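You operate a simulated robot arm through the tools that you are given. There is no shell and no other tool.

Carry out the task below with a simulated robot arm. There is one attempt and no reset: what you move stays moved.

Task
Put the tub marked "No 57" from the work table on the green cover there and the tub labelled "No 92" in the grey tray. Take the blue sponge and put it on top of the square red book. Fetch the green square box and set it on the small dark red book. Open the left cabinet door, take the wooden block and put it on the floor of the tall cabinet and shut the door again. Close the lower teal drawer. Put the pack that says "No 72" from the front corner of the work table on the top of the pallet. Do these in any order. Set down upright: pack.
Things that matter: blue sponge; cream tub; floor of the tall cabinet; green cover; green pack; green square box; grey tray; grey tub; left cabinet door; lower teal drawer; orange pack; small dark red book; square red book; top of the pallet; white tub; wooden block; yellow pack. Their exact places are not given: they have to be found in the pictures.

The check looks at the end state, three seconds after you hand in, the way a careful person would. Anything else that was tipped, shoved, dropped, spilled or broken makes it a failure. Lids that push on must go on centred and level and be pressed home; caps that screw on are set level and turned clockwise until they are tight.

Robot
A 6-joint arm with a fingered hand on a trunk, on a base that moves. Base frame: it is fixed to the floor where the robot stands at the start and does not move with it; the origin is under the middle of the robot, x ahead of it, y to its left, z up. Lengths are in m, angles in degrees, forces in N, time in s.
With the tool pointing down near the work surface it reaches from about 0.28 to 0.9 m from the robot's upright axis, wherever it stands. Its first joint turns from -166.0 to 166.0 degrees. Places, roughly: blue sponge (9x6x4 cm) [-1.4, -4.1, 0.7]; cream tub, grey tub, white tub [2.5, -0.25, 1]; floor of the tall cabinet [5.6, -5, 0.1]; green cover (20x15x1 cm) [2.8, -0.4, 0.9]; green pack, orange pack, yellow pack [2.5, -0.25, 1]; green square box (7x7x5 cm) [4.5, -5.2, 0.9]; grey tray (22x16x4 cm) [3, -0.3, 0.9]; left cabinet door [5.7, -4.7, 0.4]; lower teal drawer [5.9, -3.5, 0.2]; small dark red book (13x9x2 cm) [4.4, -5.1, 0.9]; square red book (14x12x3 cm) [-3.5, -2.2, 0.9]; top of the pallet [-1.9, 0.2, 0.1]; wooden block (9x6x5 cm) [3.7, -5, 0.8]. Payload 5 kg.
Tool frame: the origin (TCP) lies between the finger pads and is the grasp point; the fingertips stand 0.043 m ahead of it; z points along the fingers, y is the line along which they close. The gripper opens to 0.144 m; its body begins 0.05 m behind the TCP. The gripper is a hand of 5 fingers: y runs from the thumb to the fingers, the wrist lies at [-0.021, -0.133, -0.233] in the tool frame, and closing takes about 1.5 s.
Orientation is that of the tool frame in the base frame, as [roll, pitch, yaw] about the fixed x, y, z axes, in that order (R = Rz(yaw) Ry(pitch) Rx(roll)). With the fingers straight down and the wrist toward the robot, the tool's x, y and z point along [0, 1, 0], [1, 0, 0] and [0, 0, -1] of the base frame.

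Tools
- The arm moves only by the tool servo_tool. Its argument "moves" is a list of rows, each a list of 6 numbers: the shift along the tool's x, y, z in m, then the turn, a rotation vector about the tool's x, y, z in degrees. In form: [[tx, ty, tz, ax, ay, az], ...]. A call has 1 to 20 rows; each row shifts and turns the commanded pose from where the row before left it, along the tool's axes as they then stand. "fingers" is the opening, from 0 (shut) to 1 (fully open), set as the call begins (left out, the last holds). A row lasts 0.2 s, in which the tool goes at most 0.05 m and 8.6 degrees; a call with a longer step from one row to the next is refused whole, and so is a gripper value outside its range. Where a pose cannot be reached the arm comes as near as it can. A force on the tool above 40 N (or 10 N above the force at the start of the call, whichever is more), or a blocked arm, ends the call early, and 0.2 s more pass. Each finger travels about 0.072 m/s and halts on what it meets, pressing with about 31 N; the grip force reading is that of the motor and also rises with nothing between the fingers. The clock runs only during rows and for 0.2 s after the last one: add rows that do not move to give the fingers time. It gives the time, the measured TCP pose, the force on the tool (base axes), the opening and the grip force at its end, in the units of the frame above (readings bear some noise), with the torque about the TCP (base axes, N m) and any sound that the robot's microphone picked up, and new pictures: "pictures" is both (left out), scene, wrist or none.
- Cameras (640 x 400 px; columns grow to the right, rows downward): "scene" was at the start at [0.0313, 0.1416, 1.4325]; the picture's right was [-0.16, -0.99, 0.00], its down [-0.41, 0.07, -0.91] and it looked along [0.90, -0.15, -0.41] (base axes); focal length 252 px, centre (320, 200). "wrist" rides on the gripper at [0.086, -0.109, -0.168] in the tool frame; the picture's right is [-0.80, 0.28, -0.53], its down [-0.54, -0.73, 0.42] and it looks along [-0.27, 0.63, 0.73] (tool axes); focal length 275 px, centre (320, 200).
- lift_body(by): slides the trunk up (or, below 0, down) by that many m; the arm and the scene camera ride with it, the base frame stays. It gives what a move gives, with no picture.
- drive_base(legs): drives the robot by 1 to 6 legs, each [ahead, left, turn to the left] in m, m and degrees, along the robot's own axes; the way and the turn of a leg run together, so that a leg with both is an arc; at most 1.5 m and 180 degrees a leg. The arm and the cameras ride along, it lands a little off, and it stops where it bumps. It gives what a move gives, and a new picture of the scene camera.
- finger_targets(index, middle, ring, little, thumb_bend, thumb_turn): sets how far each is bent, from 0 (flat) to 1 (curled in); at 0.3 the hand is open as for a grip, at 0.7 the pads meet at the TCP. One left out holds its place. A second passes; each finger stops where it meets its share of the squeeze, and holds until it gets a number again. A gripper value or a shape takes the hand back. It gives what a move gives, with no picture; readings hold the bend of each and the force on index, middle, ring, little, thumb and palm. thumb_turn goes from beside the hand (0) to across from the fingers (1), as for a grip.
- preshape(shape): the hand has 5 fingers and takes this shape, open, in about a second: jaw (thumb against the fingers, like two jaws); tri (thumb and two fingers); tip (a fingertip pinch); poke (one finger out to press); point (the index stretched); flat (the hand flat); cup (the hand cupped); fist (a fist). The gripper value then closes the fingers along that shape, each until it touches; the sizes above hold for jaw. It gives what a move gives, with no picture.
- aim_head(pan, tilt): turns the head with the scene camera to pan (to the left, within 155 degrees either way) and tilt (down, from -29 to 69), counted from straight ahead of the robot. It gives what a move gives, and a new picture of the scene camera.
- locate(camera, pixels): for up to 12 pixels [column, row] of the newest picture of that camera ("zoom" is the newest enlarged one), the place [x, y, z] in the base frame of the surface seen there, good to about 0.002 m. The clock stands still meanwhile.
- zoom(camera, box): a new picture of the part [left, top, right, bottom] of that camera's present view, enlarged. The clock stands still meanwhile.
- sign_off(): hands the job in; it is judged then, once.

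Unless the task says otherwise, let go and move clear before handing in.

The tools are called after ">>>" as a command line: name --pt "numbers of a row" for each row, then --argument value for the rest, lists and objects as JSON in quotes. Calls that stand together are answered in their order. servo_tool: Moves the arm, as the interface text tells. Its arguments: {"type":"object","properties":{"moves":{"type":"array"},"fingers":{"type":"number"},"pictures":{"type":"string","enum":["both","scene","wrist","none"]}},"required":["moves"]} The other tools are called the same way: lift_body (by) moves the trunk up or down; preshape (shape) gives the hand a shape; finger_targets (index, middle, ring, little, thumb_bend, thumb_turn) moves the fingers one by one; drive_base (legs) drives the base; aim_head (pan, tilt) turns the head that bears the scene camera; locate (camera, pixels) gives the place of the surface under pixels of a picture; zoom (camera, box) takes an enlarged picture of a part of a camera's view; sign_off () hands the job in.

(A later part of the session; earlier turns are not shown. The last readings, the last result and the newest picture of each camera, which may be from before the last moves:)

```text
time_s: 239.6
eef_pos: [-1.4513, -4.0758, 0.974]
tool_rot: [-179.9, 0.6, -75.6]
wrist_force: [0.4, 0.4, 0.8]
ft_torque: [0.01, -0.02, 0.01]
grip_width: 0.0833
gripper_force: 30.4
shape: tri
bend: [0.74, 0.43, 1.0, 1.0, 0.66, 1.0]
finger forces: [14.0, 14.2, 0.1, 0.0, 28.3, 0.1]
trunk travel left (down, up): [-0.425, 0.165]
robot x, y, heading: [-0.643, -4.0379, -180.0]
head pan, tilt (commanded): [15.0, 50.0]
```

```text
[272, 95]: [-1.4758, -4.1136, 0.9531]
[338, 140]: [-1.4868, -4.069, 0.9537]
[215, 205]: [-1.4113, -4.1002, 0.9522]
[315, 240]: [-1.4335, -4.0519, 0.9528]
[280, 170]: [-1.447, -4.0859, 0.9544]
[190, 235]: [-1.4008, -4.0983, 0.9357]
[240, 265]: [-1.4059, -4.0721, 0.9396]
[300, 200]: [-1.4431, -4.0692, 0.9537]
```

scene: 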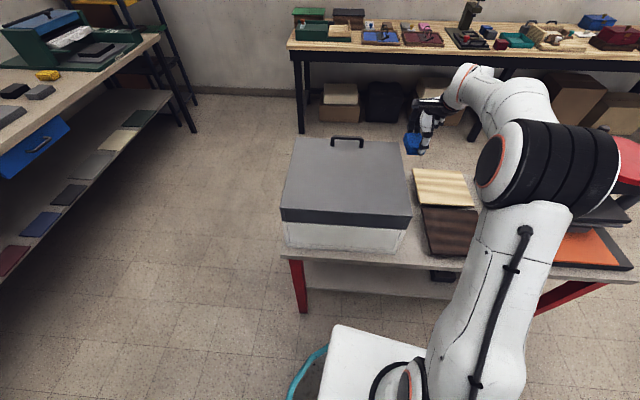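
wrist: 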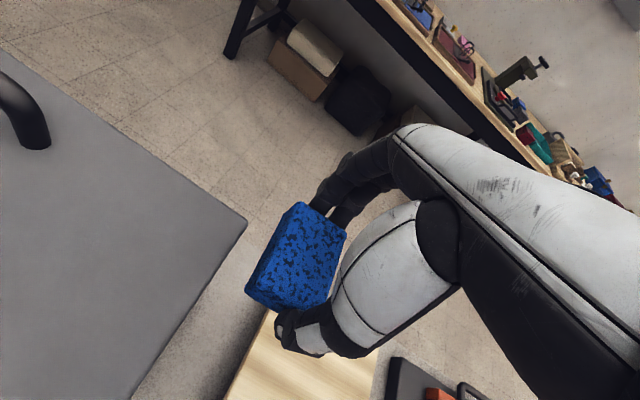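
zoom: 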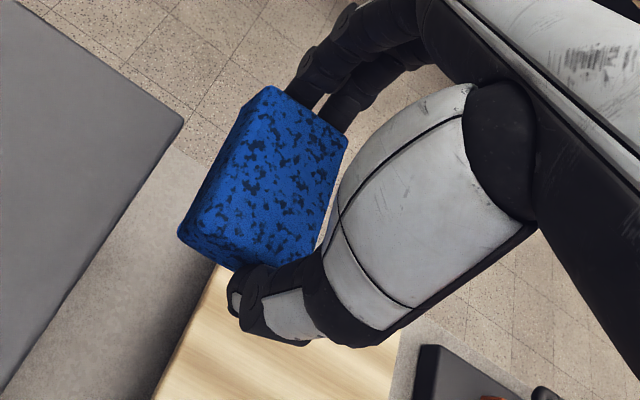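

The sponge is held level. I'll raise and retract, then drive around the cart toward the long bench with the red book.

>>> servo_tool --pt "0 0 -0.045 0 0 0" --pt "0 0 -0.045 0 0 0" --pt "0 0 -0.045 0 0 0" --pt "0 0 -0.045 0 0 0" --pt "0 -0.03 -0.035 0 0 0" --pt "0 -0.045 -0.01 0 0 0" --pt "0 -0.045 0 0 0 0" --pt "0 -0.045 0 0 0 0" --pt "0 -0.045 0 0 0 0" --pt "0 -0.045 0 0 0 0" --pt "0 0 0 0 0 0" --pictures "none"

>>> drive_base --legs '[[0, -1.35, 0], [1.4, 0, 0]]'

>>> aim_head --pan 10 --tilt 25

```text
time_s: 242.0
eef_pos: [-1.2042, -4.0162, 1.1971]
tool_rot: [179.9, 0.7, -75.7]
wrist_force: [-0.3, -1.2, 0.8]
ft_torque: [0.01, 0.06, -0.02]
grip_width: 0.0833
gripper_force: 31.2
shape: tri
bend: [0.74, 0.43, 1.0, 1.0, 0.66, 1.0]
finger forces: [14.1, 14.2, 0.0, 0.0, 28.3, 0.0]
trunk travel left (down, up): [-0.425, 0.165]
robot x, y, heading: [-0.6451, -4.0422, -180.1]
head pan, tilt (commanded): [15.0, 50.0]
```

```text
time_s: 255.5
eef_pos: [-2.6257, -2.6834, 1.1981]
tool_rot: [-180.0, 0.6, -74.3]
wrist_force: [0.5, -0.6, 0.1]
ft_torque: [0.0, -0.04, 0.0]
grip_width: 0.0833
gripper_force: 30.5
shape: tri
bend: [0.74, 0.43, 1.0, 1.0, 0.66, 1.0]
finger forces: [14.1, 14.1, 0.0, 0.0, 28.3, 0.1]
trunk travel left (down, up): [-0.425, 0.165]
robot x, y, heading: [-2.0605, -2.6946, -178.5]
head pan, tilt (commanded): [15.0, 50.0]
```

scene: 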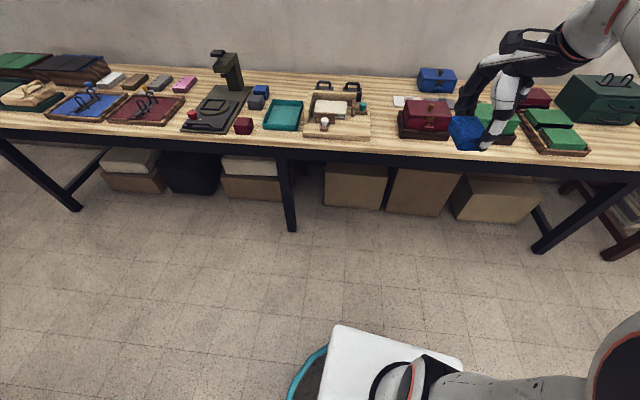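

```text
time_s: 256.4
eef_pos: [-2.6254, -2.6835, 1.1977]
tool_rot: [179.9, 0.5, -74.2]
wrist_force: [-0.4, 0.2, 0.2]
ft_torque: [-0.03, -0.03, -0.02]
grip_width: 0.0835
gripper_force: 30.9
shape: tri
bend: [0.74, 0.43, 1.0, 1.0, 0.66, 1.0]
finger forces: [14.1, 14.2, 0.0, 0.0, 28.3, 0.0]
trunk travel left (down, up): [-0.425, 0.165]
robot x, y, heading: [-2.0654, -2.6947, -178.5]
head pan, tilt (commanded): [10.0, 25.0]
```

scene: 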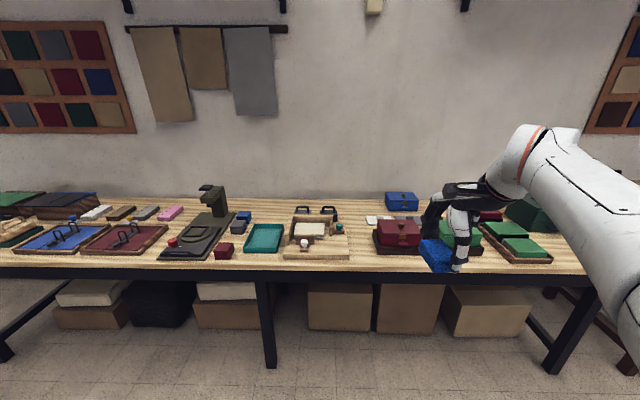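

>>> aim_head --pan -25 --tilt 30

>>> zoom --camera "scene" --box '[60, 100, 400, 300]'

```text
time_s: 257.4
eef_pos: [-2.6259, -2.6835, 1.1964]
tool_rot: [-179.9, 0.6, -74.2]
wrist_force: [0.3, 0.3, -1.0]
ft_torque: [-0.01, -0.01, 0.01]
grip_width: 0.0831
gripper_force: 31.0
shape: tri
bend: [0.74, 0.43, 1.0, 1.0, 0.66, 1.0]
finger forces: [14.1, 14.1, 0.0, 0.1, 28.4, 0.1]
trunk travel left (down, up): [-0.425, 0.165]
robot x, y, heading: [-2.0639, -2.6915, -178.4]
head pan, tilt (commanded): [-25.0, 30.0]
```

scene: 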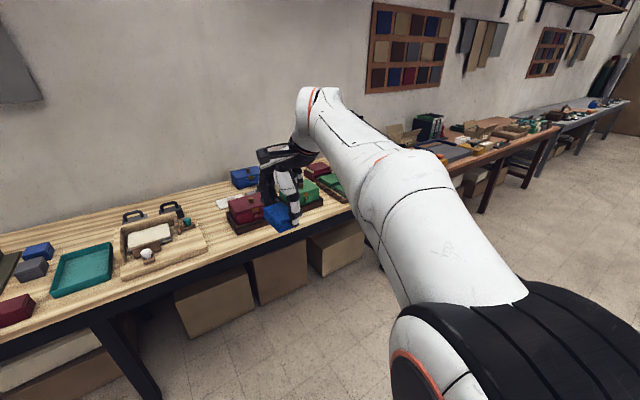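

```text
1.88 times, centred on (230, 200) of scene
```

zoom: 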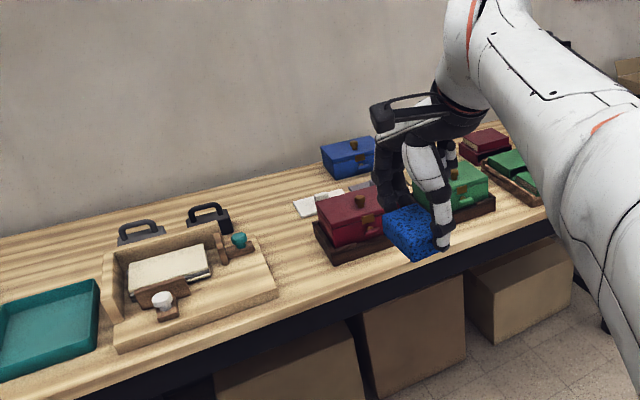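

>>> locate --camera "scene" --pixels '[[316, 168], [310, 172], [322, 165], [325, 180], [335, 190], [245, 178], [245, 205], [340, 212], [210, 250], [300, 198]]'

>>> drive_base --legs '[[0.1, -0.6, 0]]'

>>> aim_head --pan 5 --tilt 35

```text
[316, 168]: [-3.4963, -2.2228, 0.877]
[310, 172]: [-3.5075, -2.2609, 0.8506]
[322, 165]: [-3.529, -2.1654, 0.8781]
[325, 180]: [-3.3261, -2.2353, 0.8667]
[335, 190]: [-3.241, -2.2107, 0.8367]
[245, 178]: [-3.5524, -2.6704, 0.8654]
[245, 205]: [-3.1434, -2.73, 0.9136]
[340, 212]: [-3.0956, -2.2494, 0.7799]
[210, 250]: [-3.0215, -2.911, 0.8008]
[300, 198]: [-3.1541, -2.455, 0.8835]
```

```text
time_s: 260.8
eef_pos: [-2.7412, -2.0773, 1.1976]
tool_rot: [-179.9, 0.6, -74.4]
wrist_force: [-0.6, 0.1, -0.9]
ft_torque: [-0.01, 0.03, 0.01]
grip_width: 0.0834
gripper_force: 31.2
shape: tri
bend: [0.74, 0.43, 1.0, 1.0, 0.66, 1.0]
finger forces: [14.0, 14.1, 0.0, 0.0, 28.4, 0.1]
trunk travel left (down, up): [-0.425, 0.165]
robot x, y, heading: [-2.1824, -2.0879, -178.9]
head pan, tilt (commanded): [-25.0, 30.0]
```

scene: 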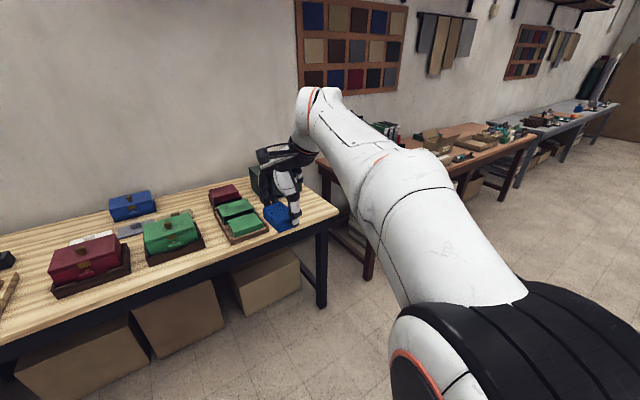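

```text
time_s: 261.8
eef_pos: [-2.7411, -2.0772, 1.1976]
tool_rot: [179.9, 0.6, -74.4]
wrist_force: [-0.6, -1.1, -1.0]
ft_torque: [-0.02, -0.02, -0.01]
grip_width: 0.0834
gripper_force: 31.0
shape: tri
bend: [0.74, 0.43, 1.0, 1.0, 0.66, 1.0]
finger forces: [14.1, 14.1, 0.0, 0.1, 28.3, 0.0]
trunk travel left (down, up): [-0.425, 0.165]
robot x, y, heading: [-2.1804, -2.0867, -178.6]
head pan, tilt (commanded): [5.0, 35.0]
```

scene: 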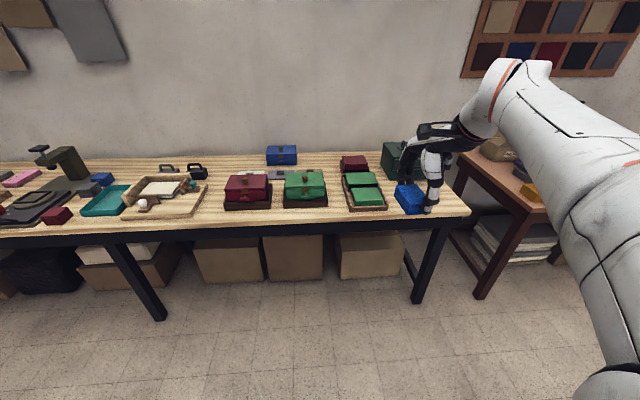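

>>> zoom --camera "scene" --box '[310, 130, 450, 230]'

>>> locate --camera "scene" --pixels '[[353, 160], [343, 158], [366, 158], [343, 166], [367, 166], [365, 180], [350, 180], [360, 198], [390, 150], [340, 180], [375, 190], [455, 200]]'

```text
4.00 times, centred on (380, 180) of scene
```

zoom: 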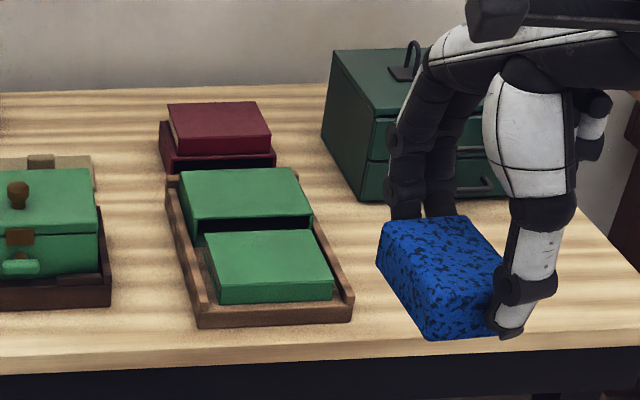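

```text
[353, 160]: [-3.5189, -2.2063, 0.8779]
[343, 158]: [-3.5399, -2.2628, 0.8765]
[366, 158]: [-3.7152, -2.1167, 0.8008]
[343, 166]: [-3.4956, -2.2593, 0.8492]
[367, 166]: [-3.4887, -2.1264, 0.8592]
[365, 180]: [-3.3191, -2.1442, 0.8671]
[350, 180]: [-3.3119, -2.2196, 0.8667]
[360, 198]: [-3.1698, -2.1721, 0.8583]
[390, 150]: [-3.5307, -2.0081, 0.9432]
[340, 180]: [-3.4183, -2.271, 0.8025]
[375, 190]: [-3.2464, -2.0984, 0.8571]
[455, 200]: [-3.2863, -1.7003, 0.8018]
```

>>> locate --camera "zoom" --pixels '[[170, 107], [253, 103], [268, 134], [180, 150], [215, 125], [160, 125], [273, 155], [165, 165], [222, 150], [330, 60], [322, 130]]'

```text
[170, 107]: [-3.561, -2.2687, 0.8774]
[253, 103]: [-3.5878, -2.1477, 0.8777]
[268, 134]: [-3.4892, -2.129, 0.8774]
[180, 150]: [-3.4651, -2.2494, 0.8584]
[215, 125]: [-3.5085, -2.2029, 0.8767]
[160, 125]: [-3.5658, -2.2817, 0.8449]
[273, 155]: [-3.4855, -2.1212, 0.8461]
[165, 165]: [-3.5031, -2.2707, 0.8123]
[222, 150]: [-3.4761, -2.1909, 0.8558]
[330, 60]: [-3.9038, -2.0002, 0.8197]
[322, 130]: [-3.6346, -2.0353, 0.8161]
```

>>> locate --camera "scene" --pixels '[[365, 275], [295, 278], [415, 300], [360, 245], [350, 228], [420, 222], [390, 270]]'

```text
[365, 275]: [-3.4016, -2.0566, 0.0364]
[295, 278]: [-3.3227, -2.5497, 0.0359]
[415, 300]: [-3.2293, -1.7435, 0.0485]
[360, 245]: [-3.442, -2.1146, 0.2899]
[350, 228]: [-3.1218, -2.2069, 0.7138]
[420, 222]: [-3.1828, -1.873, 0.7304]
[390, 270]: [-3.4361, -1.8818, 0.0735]
```

The book's top is at z≈0.8775, centred at (-3.525,-2.199). I'll drive up to the bench so that it's about 0.8 m away.

>>> drive_base --legs '[[0.57, 0.08, 0]]'

>>> aim_head --pan 0 --tilt 45

```text
time_s: 265.1
eef_pos: [-3.3084, -2.1751, 1.1974]
tool_rot: [-179.9, 0.5, -74.0]
wrist_force: [-0.7, -0.1, -1.2]
ft_torque: [0.0, 0.01, 0.01]
grip_width: 0.083
gripper_force: 30.5
shape: tri
bend: [0.74, 0.43, 1.0, 1.0, 0.66, 1.0]
finger forces: [14.0, 14.2, 0.0, 0.1, 28.4, 0.0]
trunk travel left (down, up): [-0.425, 0.165]
robot x, y, heading: [-2.7483, -2.1858, -178.2]
head pan, tilt (commanded): [5.0, 35.0]
```

scene: 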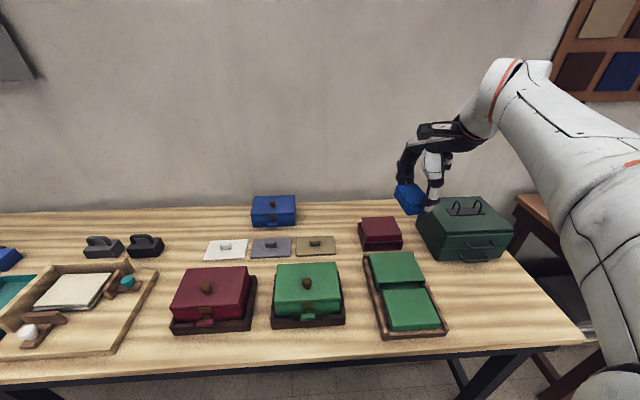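

```text
time_s: 265.8
eef_pos: [-3.3077, -2.1754, 1.1975]
tool_rot: [-179.9, 0.6, -73.9]
wrist_force: [0.3, -0.7, 0.5]
ft_torque: [0.01, -0.04, 0.05]
grip_width: 0.0829
gripper_force: 31.0
shape: tri
bend: [0.74, 0.43, 1.0, 1.0, 0.66, 1.0]
finger forces: [14.1, 14.2, 0.0, 0.1, 28.3, 0.0]
trunk travel left (down, up): [-0.425, 0.165]
robot x, y, heading: [-2.748, -2.181, -178.2]
head pan, tilt (commanded): [0.0, 45.0]
```

scene: 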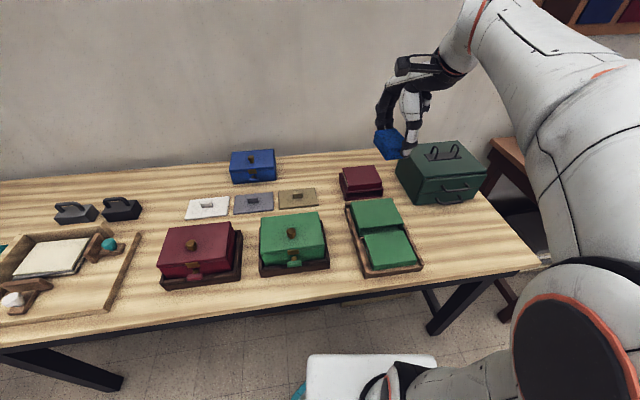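

>>> zoom --camera "scene" --box '[320, 140, 440, 220]'

>>> locate --camera "scene" --pixels '[[343, 170], [374, 167], [381, 180], [348, 184], [361, 175], [403, 165], [432, 152], [455, 150], [400, 185]]'

```text
5.00 times, centred on (380, 180) of scene
```

zoom: 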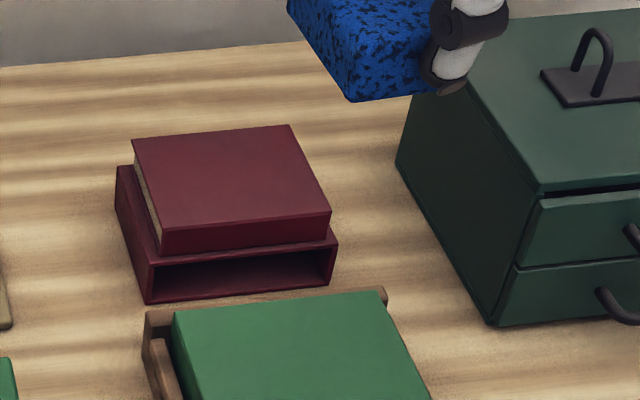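

```text
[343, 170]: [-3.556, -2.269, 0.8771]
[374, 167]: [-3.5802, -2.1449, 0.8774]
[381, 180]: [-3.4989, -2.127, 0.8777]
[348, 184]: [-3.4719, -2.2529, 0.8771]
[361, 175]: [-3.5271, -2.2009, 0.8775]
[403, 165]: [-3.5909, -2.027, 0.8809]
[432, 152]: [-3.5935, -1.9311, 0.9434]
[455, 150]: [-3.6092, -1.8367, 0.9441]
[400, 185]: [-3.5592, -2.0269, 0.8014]
```

The book sits on an open red box; its top centre is (-3.527,-2.199,0.877). I'll bring the sponge over it, align with it, and descend to about 2 cm above.

>>> servo_tool --pt "-0.0092 0.0429 0 0 0 0" --pt "-0.0092 0.0429 0 0 0 0" --pt "-0.0092 0.0429 0 0 0 0" --pt "-0.0092 0.0429 0 0 0 0" --pt "-0.0092 0.0429 0 0 0 0" --pt "0 0 0 0 0 5.3" --pt "0 0 0.044 0 0 0" --pt "0 0 0.044 0 0 0" --pt "0 0 0.044 0 0 0" --pt "0 0 0.044 0 0 0" --pt "0 0 0.044 0 0 0" --pt "0 0 0.02 0 0 0" --pt "0 0 0 0 0 0" --pt "0 0 0 0 0 0" --pictures "both"

>>> zoom --camera "scene" --box '[310, 120, 430, 220]'

```text
time_s: 268.8
eef_pos: [-3.529, -2.1862, 0.9576]
tool_rot: [-180.0, 0.6, -79.3]
wrist_force: [-0.8, -0.3, 0.1]
ft_torque: [-0.01, -0.02, -0.05]
grip_width: 0.083
gripper_force: 31.6
shape: tri
bend: [0.74, 0.43, 1.0, 1.0, 0.66, 1.0]
finger forces: [14.0, 14.1, 0.0, 0.0, 28.0, 0.0]
trunk travel left (down, up): [-0.425, 0.165]
robot x, y, heading: [-2.747, -2.1831, -178.2]
head pan, tilt (commanded): [0.0, 45.0]
```

scene: 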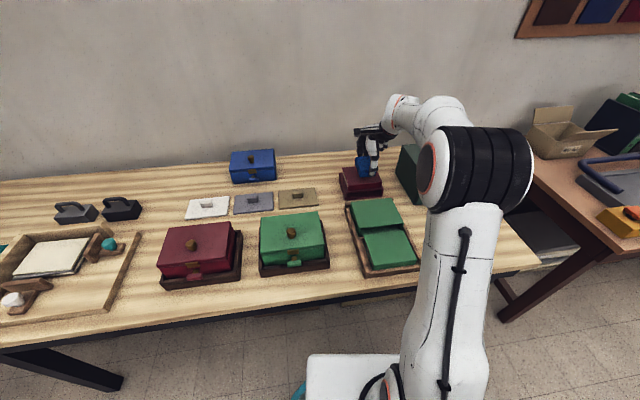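
wrist: 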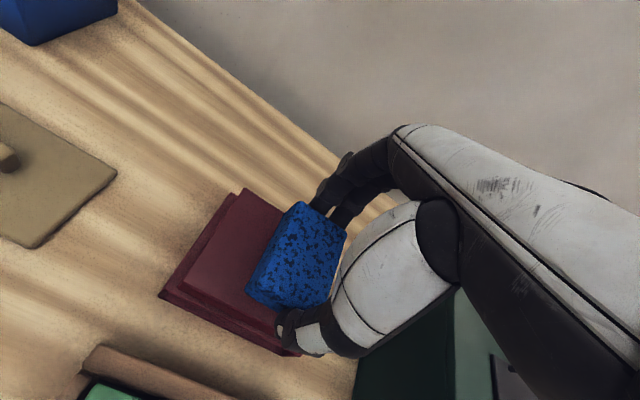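

```text
4.00 times, centred on (370, 170) of scene
```

zoom: 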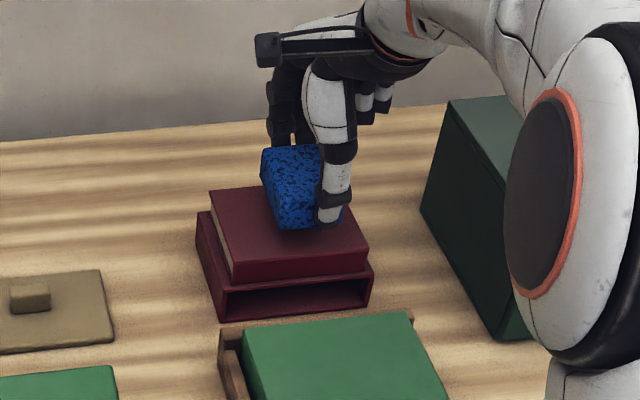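

>>> locate --camera "wrist" --pixels '[[302, 206], [340, 230], [258, 282], [318, 295], [297, 245], [240, 195], [165, 292], [290, 345], [235, 240]]'

```text
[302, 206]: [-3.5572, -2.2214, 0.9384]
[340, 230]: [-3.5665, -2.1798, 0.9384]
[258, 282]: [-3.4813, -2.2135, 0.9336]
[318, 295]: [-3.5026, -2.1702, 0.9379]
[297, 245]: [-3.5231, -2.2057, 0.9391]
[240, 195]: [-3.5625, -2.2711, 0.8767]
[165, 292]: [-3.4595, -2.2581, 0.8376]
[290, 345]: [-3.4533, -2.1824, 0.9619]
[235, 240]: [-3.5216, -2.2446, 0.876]
```

The sponge is centred over the book (both ≈(-3.527,-2.197)), about 2.5 cm above. Lowering to contact.

>>> servo_tool --pt "0 0 0.012 0 0 0" --pt "0 0 0.007 0 0 0" --pt "0 0 0.003 0 0 0" --pt "0 0 0 0 0 0" --pictures "none"

>>> servo_tool --pt "0 0 0.001 0 0 0" --pt "0 0 0.001 0 0 0" --pt "0 0 0 0 0 0" --pictures "none"

```text
time_s: 269.8
eef_pos: [-3.5295, -2.1869, 0.9358]
tool_rot: [-180.0, 0.5, -79.2]
wrist_force: [0.3, -0.4, 0.0]
ft_torque: [0.03, -0.01, -0.02]
grip_width: 0.0832
gripper_force: 31.3
shape: tri
bend: [0.74, 0.43, 1.0, 1.0, 0.66, 1.0]
finger forces: [13.9, 14.2, 0.0, 0.0, 28.0, 0.0]
trunk travel left (down, up): [-0.425, 0.165]
robot x, y, heading: [-2.7458, -2.1841, -178.4]
head pan, tilt (commanded): [0.0, 45.0]
```

```text
time_s: 270.6
eef_pos: [-3.5273, -2.186, 0.9345]
tool_rot: [-179.9, 0.6, -79.3]
wrist_force: [-0.8, 0.3, -0.9]
ft_torque: [0.0, 0.0, 0.05]
grip_width: 0.0831
gripper_force: 30.8
shape: tri
bend: [0.74, 0.43, 1.0, 1.0, 0.66, 1.0]
finger forces: [13.9, 14.1, 0.0, 0.0, 27.9, 0.0]
trunk travel left (down, up): [-0.425, 0.165]
robot x, y, heading: [-2.749, -2.1859, -178.2]
head pan, tilt (commanded): [0.0, 45.0]
```

>>> servo_tool --pt "0 0 0.001 0 0 0" --pt "0 0 0.001 0 0 0" --pt "0 0 0 0 0 0" --pictures "none"

>>> servo_tool --pt "0 0 0.001 0 0 0" --pt "0 0 0 0 0 0" --pictures "none"

```text
time_s: 271.4
eef_pos: [-3.5277, -2.1865, 0.9318]
tool_rot: [179.9, 0.6, -79.3]
wrist_force: [0.3, 0.4, 1.9]
ft_torque: [-0.02, -0.06, -0.02]
grip_width: 0.0832
gripper_force: 30.7
shape: tri
bend: [0.74, 0.43, 1.0, 1.0, 0.66, 1.0]
finger forces: [14.1, 14.3, 0.1, 0.0, 28.4, 0.1]
trunk travel left (down, up): [-0.425, 0.165]
robot x, y, heading: [-2.7457, -2.1838, -178.1]
head pan, tilt (commanded): [0.0, 45.0]
```

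```text
time_s: 272.0
eef_pos: [-3.5277, -2.1862, 0.9328]
tool_rot: [179.9, 0.8, -79.3]
wrist_force: [1.1, -0.1, 7.4]
ft_torque: [0.01, -0.12, 0.0]
grip_width: 0.0832
gripper_force: 31.1
shape: tri
bend: [0.74, 0.43, 1.0, 1.0, 0.66, 1.0]
finger forces: [14.5, 14.5, 0.1, 0.0, 29.0, 0.0]
trunk travel left (down, up): [-0.425, 0.165]
robot x, y, heading: [-2.7495, -2.1852, -178.4]
head pan, tilt (commanded): [0.0, 45.0]
```

Contact at 7 N. Releasing and rising straight up.

>>> servo_tool --pt "0 0 -0.001 0 0 0" --pt "0 0 0 0 0 0" --pt "0 0 0 0 0 0" --pt "0 0 0 0 0 0" --pt "0 0 0 0 0 0" --pt "0 0 0 0 0 0" --fingers 1.0 --pictures "wrist"

>>> servo_tool --pt "0 0 -0.01 0 0 0" --pt "0 0 -0.02 0 0 0" --pt "0 0 -0.04 0 0 0" --pt "0 0 -0.045 0 0 0" --pt "0 0 -0.045 0 0 0" --pt "0 0 -0.045 0 0 0" --pt "0 0 -0.045 0 0 0" --pt "0 0 0 0 0 0" --pictures "both"

>>> zoom --camera "scene" --box '[310, 120, 430, 220]'

```text
time_s: 273.4
eef_pos: [-3.5272, -2.187, 0.9318]
tool_rot: [180.0, 0.6, -79.3]
wrist_force: [0.1, -0.1, 0.4]
ft_torque: [0.0, -0.01, 0.01]
grip_width: 0.1434
gripper_force: 0.1
shape: tri
bend: [0.3, 0.3, 0.99, 0.99, 0.3, 0.98]
finger forces: [0.1, 0.0, 0.0, 0.0, 0.1, 0.1]
trunk travel left (down, up): [-0.425, 0.165]
robot x, y, heading: [-2.7487, -2.1857, -178.3]
head pan, tilt (commanded): [0.0, 45.0]
```

wrist: 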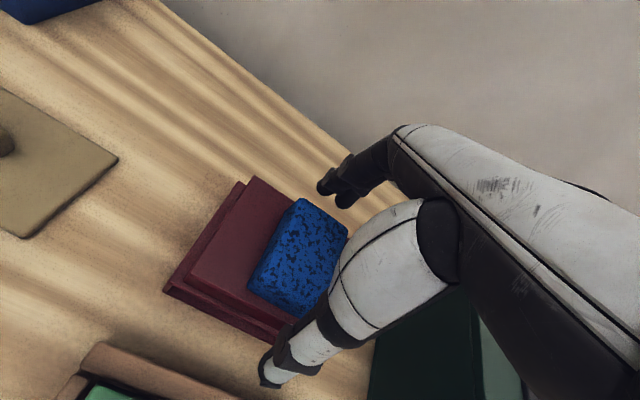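

```text
time_s: 275.2
eef_pos: [-3.5263, -2.1883, 1.1832]
tool_rot: [179.9, 0.6, -79.3]
wrist_force: [0.0, 0.6, -0.5]
ft_torque: [0.02, 0.01, 0.01]
grip_width: 0.1437
gripper_force: 0.2
shape: tri
bend: [0.3, 0.3, 0.99, 0.99, 0.3, 0.98]
finger forces: [0.0, 0.0, 0.0, 0.0, 0.1, 0.0]
trunk travel left (down, up): [-0.425, 0.165]
robot x, y, heading: [-2.7428, -2.1835, -178.3]
head pan, tilt (commanded): [0.0, 45.0]
```

scene: 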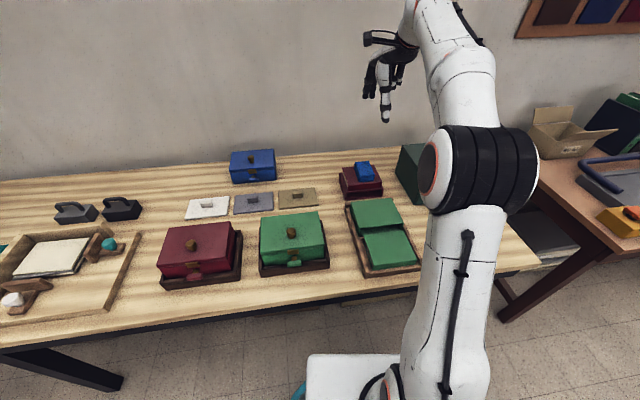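
wrist: 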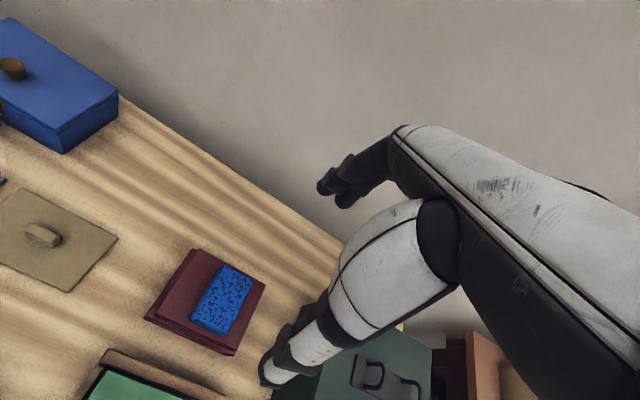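

```text
4.00 times, centred on (370, 170) of scene
```

zoom: 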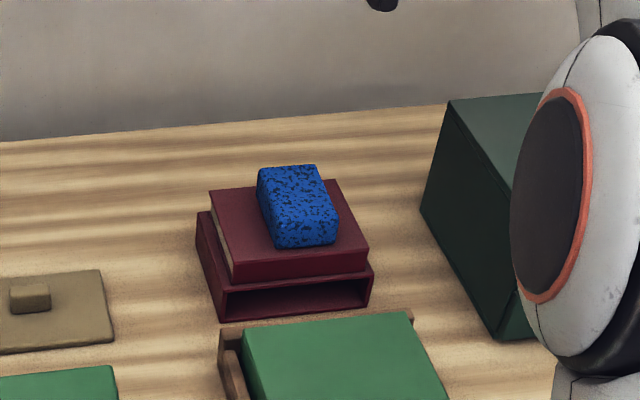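

The sponge lies squarely on the red book. Next I'll retract, back away and drive across the room towards the white table, dresser and cabinet area.

>>> servo_tool --pt "0 -0.045 0 0 0 0" --pt "0 -0.045 0 0 0 0" --pt "0 -0.045 0 0 0 0" --pt "0 -0.045 0 0 0 0" --pt "0 -0.045 0 0 0 0" --pt "0 -0.045 0 0 0 0" --pt "0 0 0 0 0 0" --pictures "none"

>>> drive_base --legs '[[-0.6, 0, 0], [0, 0, 178], [1.5, -0.3, 0], [1.5, -0.15, 0]]'

>>> aim_head --pan -40 --tilt 25

```text
time_s: 276.8
eef_pos: [-3.2614, -2.1419, 1.1812]
tool_rot: [-179.9, 0.5, -79.3]
wrist_force: [0.5, 0.1, 1.1]
ft_torque: [-0.03, 0.03, -0.02]
grip_width: 0.1437
gripper_force: 0.1
shape: tri
bend: [0.3, 0.3, 0.99, 0.99, 0.3, 0.98]
finger forces: [0.1, 0.0, 0.0, 0.0, 0.0, 0.0]
trunk travel left (down, up): [-0.425, 0.165]
robot x, y, heading: [-2.7456, -2.1849, -178.5]
head pan, tilt (commanded): [0.0, 45.0]
```

```text
refused: leg 3 is longer than a leg can be; nothing moved
```

```text
time_s: 277.9
eef_pos: [-3.2637, -2.1411, 1.1827]
tool_rot: [-180.0, 0.6, -79.3]
wrist_force: [-0.4, -0.1, -0.1]
ft_torque: [0.01, 0.03, 0.03]
grip_width: 0.144
gripper_force: 0.1
shape: tri
bend: [0.3, 0.3, 0.99, 0.99, 0.3, 0.98]
finger forces: [0.0, 0.0, 0.0, 0.0, 0.1, 0.0]
trunk travel left (down, up): [-0.425, 0.165]
robot x, y, heading: [-2.7513, -2.1839, -178.3]
head pan, tilt (commanded): [-40.0, 25.0]
```

scene: 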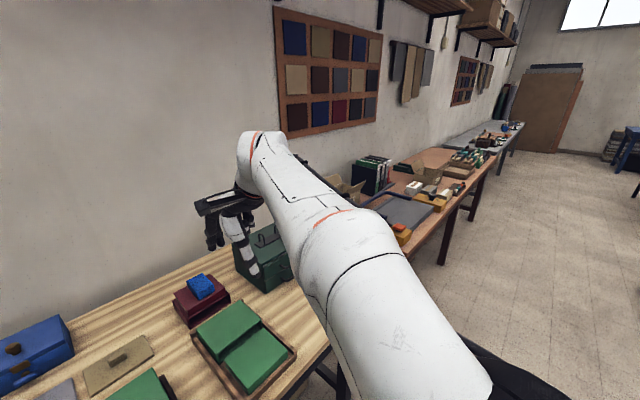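

>>> drive_base --legs '[[-0.6, 0, 0], [0, 0, 178], [1.45, -0.3, 0], [1.45, -0.15, 0]]'

>>> aim_head --pan -40 --tilt 25

```text
time_s: 302.5
eef_pos: [1.307, -2.6166, 1.1818]
tool_rot: [-180.0, 0.6, 99.6]
wrist_force: [0.6, 0.2, 0.4]
ft_torque: [0.01, -0.01, 0.0]
grip_width: 0.1439
gripper_force: 0.0
shape: tri
bend: [0.3, 0.3, 0.99, 0.99, 0.3, 0.98]
finger forces: [0.0, 0.0, 0.0, 0.0, 0.1, 0.1]
trunk travel left (down, up): [-0.425, 0.165]
robot x, y, heading: [0.7915, -2.5647, 0.7]
head pan, tilt (commanded): [-40.0, 25.0]
```

scene: 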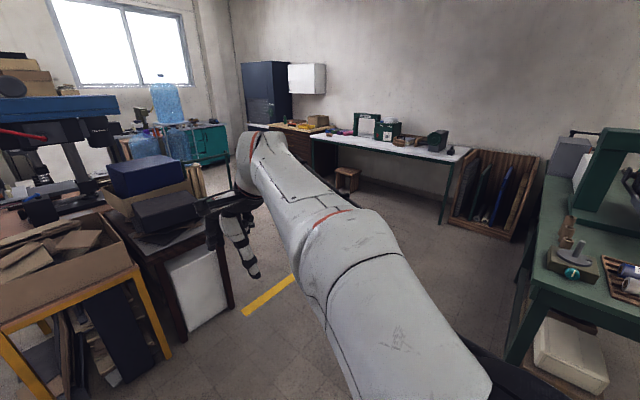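

```text
time_s: 303.1
eef_pos: [1.3067, -2.6163, 1.1816]
tool_rot: [180.0, 0.6, 99.6]
wrist_force: [-0.3, -0.7, 0.4]
ft_torque: [0.02, 0.01, -0.01]
grip_width: 0.1439
gripper_force: 0.0
shape: tri
bend: [0.3, 0.3, 0.99, 0.99, 0.3, 0.98]
finger forces: [0.0, 0.0, 0.1, 0.1, 0.0, 0.1]
trunk travel left (down, up): [-0.425, 0.165]
robot x, y, heading: [0.7917, -2.5621, 0.9]
head pan, tilt (commanded): [-40.0, 25.0]
```

scene: 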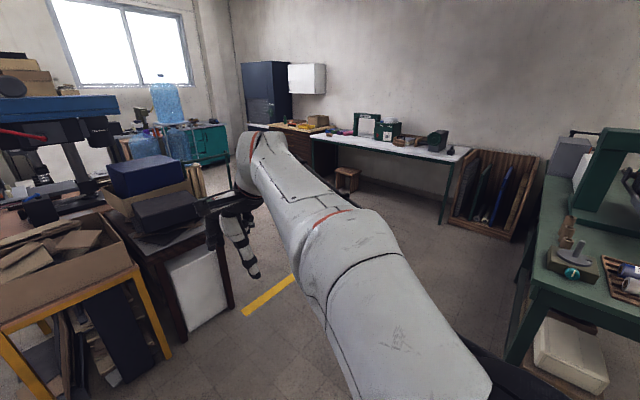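

>>> zoom --camera "scene" --box '[130, 50, 350, 190]'

>>> zoom --camera "scene" --box '[270, 90, 490, 230]'

>>> locate --camera "scene" --pixels '[[215, 145], [245, 90], [270, 120], [310, 130], [460, 155], [325, 145], [440, 220], [165, 290], [230, 300], [520, 300], [250, 315], [295, 280]]'

```text
2.86 times, centred on (240, 120) of scene
```

zoom: 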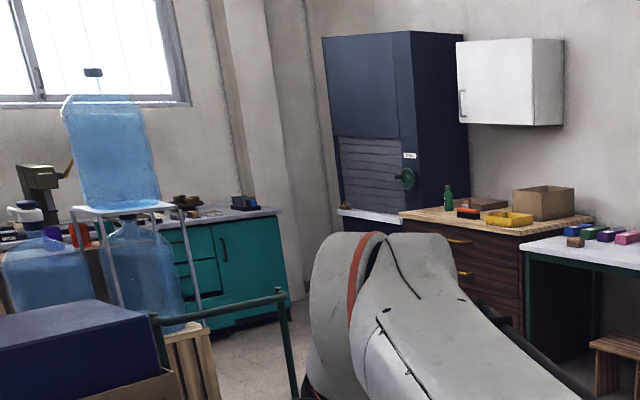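

```text
2.86 times, centred on (380, 160) of scene
```

zoom: 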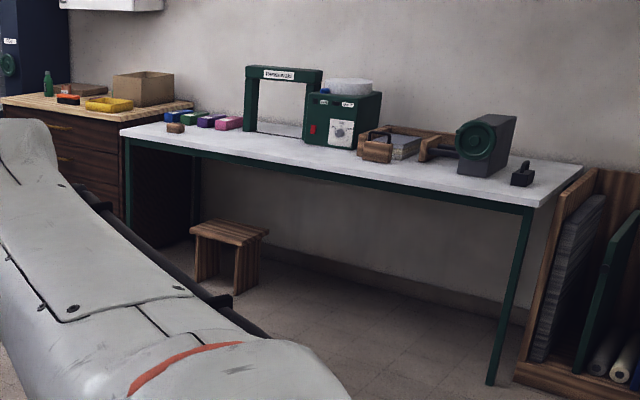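

```text
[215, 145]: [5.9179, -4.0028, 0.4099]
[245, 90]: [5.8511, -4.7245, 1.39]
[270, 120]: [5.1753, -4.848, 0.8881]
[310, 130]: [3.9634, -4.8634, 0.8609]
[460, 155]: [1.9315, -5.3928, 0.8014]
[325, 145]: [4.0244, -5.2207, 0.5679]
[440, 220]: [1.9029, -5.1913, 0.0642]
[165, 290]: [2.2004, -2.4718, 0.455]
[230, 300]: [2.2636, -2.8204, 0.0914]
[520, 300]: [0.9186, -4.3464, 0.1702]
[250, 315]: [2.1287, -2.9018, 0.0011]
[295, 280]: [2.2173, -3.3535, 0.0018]
```

I can now see the teal cabinet at (215,145), the dark-blue tall cabinet at (265,90), the dresser, and the white table with small packs and a brown block. I'll drive closer between the tables.

>>> drive_base --legs '[[0.8, -1.0, 0], [1.2, -0.35, 0]]'

>>> aim_head --pan 5 --tilt 25

>>> aim_head --pan -50 --tilt 25

```text
time_s: 315.4
eef_pos: [3.33, -3.9267, 1.1817]
tool_rot: [179.9, 0.7, 99.8]
wrist_force: [-0.1, -0.8, 0.7]
ft_torque: [-0.03, -0.01, 0.05]
grip_width: 0.144
gripper_force: 0.2
shape: tri
bend: [0.3, 0.3, 0.99, 0.99, 0.3, 0.98]
finger forces: [0.0, 0.0, 0.0, 0.0, 0.0, 0.1]
trunk travel left (down, up): [-0.425, 0.165]
robot x, y, heading: [2.8164, -3.8778, 0.8]
head pan, tilt (commanded): [-40.0, 25.0]
```

scene: 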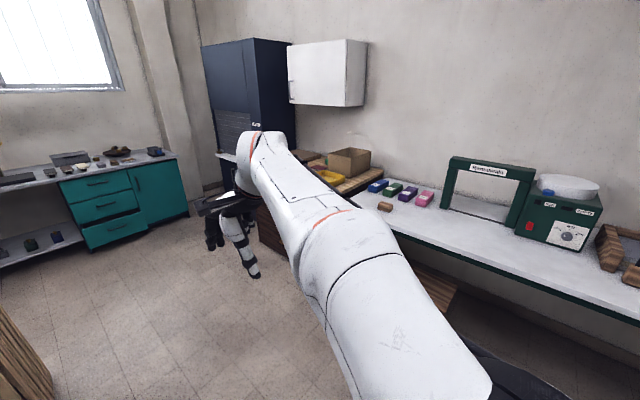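

```text
time_s: 316.5
eef_pos: [3.3322, -3.9263, 1.1809]
tool_rot: [179.8, 0.7, 99.8]
wrist_force: [-0.7, -0.8, -0.4]
ft_torque: [0.01, 0.01, 0.02]
grip_width: 0.1438
gripper_force: 0.0
shape: tri
bend: [0.3, 0.3, 0.99, 0.99, 0.3, 0.98]
finger forces: [0.0, 0.0, 0.0, 0.0, 0.1, 0.0]
trunk travel left (down, up): [-0.425, 0.165]
robot x, y, heading: [2.8139, -3.8745, 0.9]
head pan, tilt (commanded): [5.0, 25.0]
```

scene: 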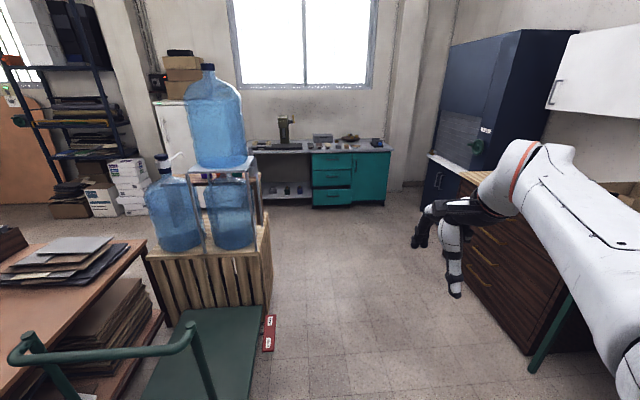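

```text
time_s: 317.8
eef_pos: [3.3311, -3.926, 1.1824]
tool_rot: [-180.0, 0.5, 99.9]
wrist_force: [-0.1, 0.9, 0.3]
ft_torque: [0.01, 0.02, -0.02]
grip_width: 0.1439
gripper_force: 0.1
shape: tri
bend: [0.3, 0.3, 0.99, 0.99, 0.3, 0.98]
finger forces: [0.0, 0.1, 0.0, 0.0, 0.1, 0.0]
trunk travel left (down, up): [-0.425, 0.165]
robot x, y, heading: [2.8138, -3.8785, 1.0]
head pan, tilt (commanded): [-50.0, 25.0]
```

scene: 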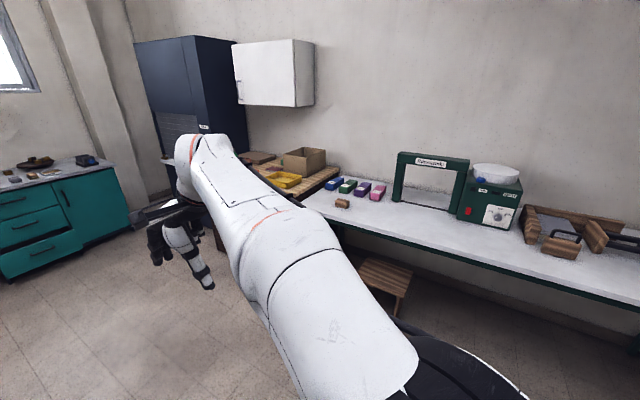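

>>> zoom --camera "scene" --box '[220, 130, 420, 250]'

>>> locate --camera "scene" --pixels '[[342, 203], [334, 185], [349, 187], [363, 190], [377, 194], [305, 160], [285, 180], [260, 158], [320, 200], [300, 215], [380, 270], [400, 280]]'

```text
3.20 times, centred on (320, 190) of scene
```

zoom: 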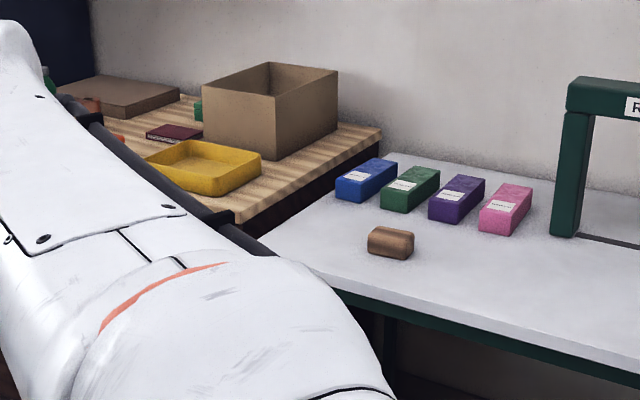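

```text
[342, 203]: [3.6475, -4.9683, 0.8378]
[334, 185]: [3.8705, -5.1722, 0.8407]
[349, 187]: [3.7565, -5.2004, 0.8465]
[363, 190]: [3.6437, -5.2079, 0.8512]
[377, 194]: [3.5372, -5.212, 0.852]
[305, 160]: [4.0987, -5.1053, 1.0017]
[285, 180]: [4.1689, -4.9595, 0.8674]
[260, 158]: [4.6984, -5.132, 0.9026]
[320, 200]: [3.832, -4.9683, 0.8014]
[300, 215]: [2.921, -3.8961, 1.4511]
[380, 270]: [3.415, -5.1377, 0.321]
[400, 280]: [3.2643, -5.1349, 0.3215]
```

I see the brown block at (342,203) on the white table, and on the dresser the small dark-red book plus a bit of green behind the cardboard box. I'll turn to face them and slide along for a clear view.

>>> drive_base --legs '[[0, 0, -91], [0.05, 1.4, 0]]'

>>> aim_head --pan -5 --tilt 40

>>> aim_head --pan 50 --tilt 30

```text
time_s: 328.7
eef_pos: [4.1566, -4.4614, 1.1811]
tool_rot: [180.0, 0.6, 7.5]
wrist_force: [-1.0, 0.2, -0.4]
ft_torque: [-0.02, -0.01, 0.0]
grip_width: 0.1438
gripper_force: 0.1
shape: tri
bend: [0.3, 0.3, 0.99, 0.99, 0.3, 0.98]
finger forces: [0.0, 0.0, 0.0, 0.0, 0.0, 0.0]
trunk travel left (down, up): [-0.425, 0.165]
robot x, y, heading: [4.2251, -3.9512, -91.4]
head pan, tilt (commanded): [-50.0, 25.0]
```

scene: 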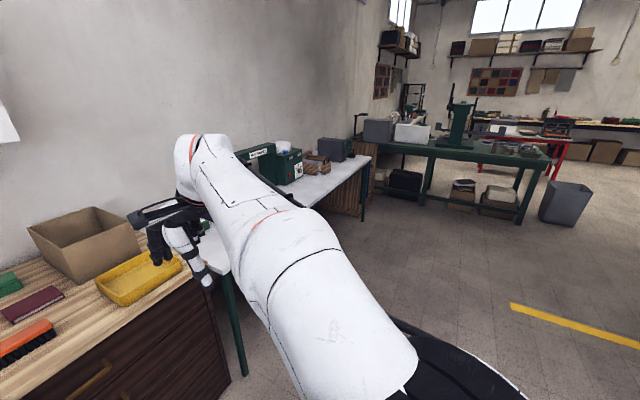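

```text
time_s: 329.8
eef_pos: [4.1553, -4.4624, 1.1814]
tool_rot: [180.0, 0.6, 7.5]
wrist_force: [-0.3, 0.3, 0.1]
ft_torque: [0.02, -0.02, -0.03]
grip_width: 0.1439
gripper_force: 0.1
shape: tri
bend: [0.3, 0.3, 0.99, 0.99, 0.3, 0.98]
finger forces: [0.1, 0.0, 0.0, 0.1, 0.0, 0.1]
trunk travel left (down, up): [-0.425, 0.165]
robot x, y, heading: [4.2273, -3.949, -91.4]
head pan, tilt (commanded): [-5.0, 40.0]
```

scene: 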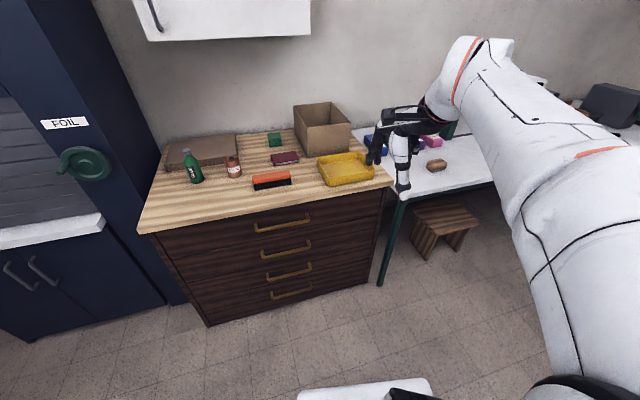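

```text
time_s: 331.1
eef_pos: [4.1548, -4.4612, 1.1818]
tool_rot: [179.9, 0.5, 7.5]
wrist_force: [0.0, 1.0, -0.8]
ft_torque: [0.0, 0.03, 0.02]
grip_width: 0.1438
gripper_force: 0.0
shape: tri
bend: [0.3, 0.3, 0.99, 0.99, 0.3, 0.98]
finger forces: [0.0, 0.0, 0.1, 0.0, 0.0, 0.0]
trunk travel left (down, up): [-0.425, 0.165]
robot x, y, heading: [4.2257, -3.9532, -91.6]
head pan, tilt (commanded): [50.0, 30.0]
```

scene: 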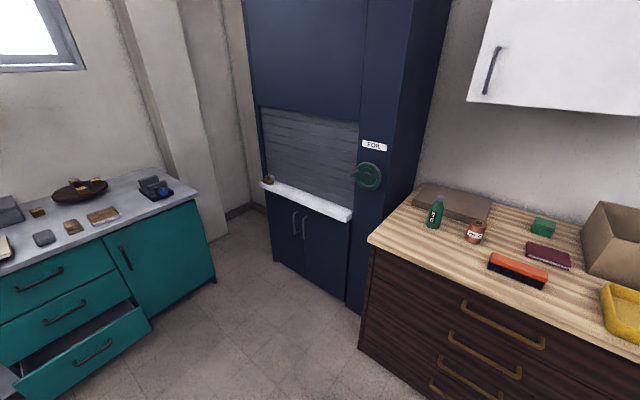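

The view is excellent: left cabinet door with its handle at (295,222), the open lower teal drawer at (85,355), the green box at (543,227) and the dark-red book at (547,256). Locating them all.

>>> locate --camera "scene" --pixels '[[543, 222], [535, 218], [553, 222], [547, 236], [547, 256], [527, 246], [567, 253], [530, 258], [570, 268], [585, 240], [517, 262], [474, 225]]'

>>> locate --camera "scene" --pixels '[[295, 222], [294, 212], [296, 235], [304, 230], [270, 200], [272, 258], [300, 245], [300, 272], [345, 298], [345, 225], [285, 240], [320, 250]]'

>>> locate --camera "scene" --pixels '[[93, 351], [75, 365], [110, 340], [20, 385], [148, 325], [127, 315], [135, 300], [60, 345], [30, 355], [150, 320], [150, 332], [215, 260]]'

```text
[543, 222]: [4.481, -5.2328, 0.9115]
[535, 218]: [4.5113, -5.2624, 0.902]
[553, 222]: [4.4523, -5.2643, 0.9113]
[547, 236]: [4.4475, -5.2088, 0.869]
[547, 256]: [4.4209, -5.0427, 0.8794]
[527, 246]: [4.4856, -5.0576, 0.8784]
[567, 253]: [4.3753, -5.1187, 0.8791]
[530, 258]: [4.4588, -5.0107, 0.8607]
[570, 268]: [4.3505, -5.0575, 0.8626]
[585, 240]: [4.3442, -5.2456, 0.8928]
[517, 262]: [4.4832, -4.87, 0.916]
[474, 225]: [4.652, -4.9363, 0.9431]
```

```text
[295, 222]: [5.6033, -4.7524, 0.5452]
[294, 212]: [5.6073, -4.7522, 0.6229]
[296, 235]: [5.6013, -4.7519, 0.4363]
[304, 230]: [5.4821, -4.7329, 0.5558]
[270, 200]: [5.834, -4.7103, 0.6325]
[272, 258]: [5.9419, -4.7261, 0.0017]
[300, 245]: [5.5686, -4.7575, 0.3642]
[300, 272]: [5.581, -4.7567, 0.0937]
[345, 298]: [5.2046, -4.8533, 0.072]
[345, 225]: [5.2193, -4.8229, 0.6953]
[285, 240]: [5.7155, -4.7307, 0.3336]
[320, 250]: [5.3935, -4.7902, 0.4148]
```

```text
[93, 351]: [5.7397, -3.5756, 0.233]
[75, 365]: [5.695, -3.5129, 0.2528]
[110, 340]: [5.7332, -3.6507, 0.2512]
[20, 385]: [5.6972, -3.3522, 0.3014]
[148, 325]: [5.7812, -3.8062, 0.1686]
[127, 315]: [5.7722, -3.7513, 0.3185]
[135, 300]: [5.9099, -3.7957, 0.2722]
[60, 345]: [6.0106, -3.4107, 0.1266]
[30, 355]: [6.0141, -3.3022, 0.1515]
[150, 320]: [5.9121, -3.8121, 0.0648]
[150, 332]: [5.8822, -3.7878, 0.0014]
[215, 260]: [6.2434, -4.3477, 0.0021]
```

>>> zoom --camera "scene" --box '[440, 180, 640, 300]'

>>> locate --camera "zoom" --pixels '[[283, 212], [410, 240], [400, 275], [272, 245], [345, 240], [330, 120], [365, 140], [345, 158], [297, 145], [330, 135], [300, 165], [250, 130]]'

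>>> locate --camera "scene" --pixels '[[470, 100], [630, 115], [495, 40], [560, 150], [600, 180], [600, 205], [375, 240], [520, 300], [470, 330], [540, 345], [515, 375], [600, 280]]'

```text
3.20 times, centred on (540, 240) of scene
```

zoom: 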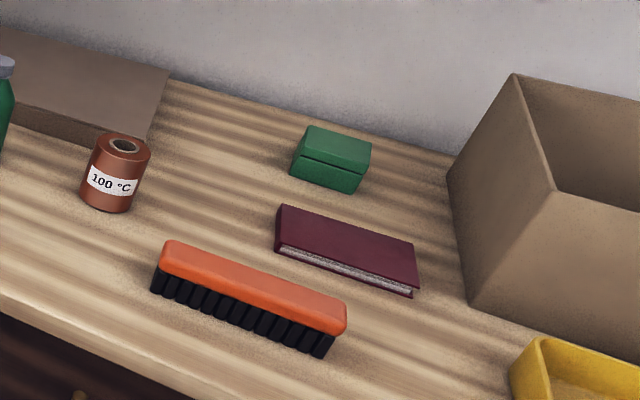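

```text
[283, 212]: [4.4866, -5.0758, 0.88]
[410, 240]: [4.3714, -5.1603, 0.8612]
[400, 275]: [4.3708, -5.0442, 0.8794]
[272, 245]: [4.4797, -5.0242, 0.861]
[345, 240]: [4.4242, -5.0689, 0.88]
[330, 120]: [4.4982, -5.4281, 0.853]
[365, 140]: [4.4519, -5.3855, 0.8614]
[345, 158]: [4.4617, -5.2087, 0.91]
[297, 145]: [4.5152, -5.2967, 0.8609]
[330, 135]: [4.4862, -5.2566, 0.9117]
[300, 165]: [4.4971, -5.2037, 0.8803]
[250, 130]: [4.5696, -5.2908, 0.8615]
```

```text
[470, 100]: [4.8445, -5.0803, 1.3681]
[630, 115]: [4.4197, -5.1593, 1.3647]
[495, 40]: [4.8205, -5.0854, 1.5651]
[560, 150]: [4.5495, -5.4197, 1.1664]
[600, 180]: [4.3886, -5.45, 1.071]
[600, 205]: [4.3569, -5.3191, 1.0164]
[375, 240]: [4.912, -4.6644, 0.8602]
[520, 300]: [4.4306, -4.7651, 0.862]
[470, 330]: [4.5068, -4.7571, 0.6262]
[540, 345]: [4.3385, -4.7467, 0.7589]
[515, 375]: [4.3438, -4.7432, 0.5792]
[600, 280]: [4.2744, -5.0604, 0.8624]
```

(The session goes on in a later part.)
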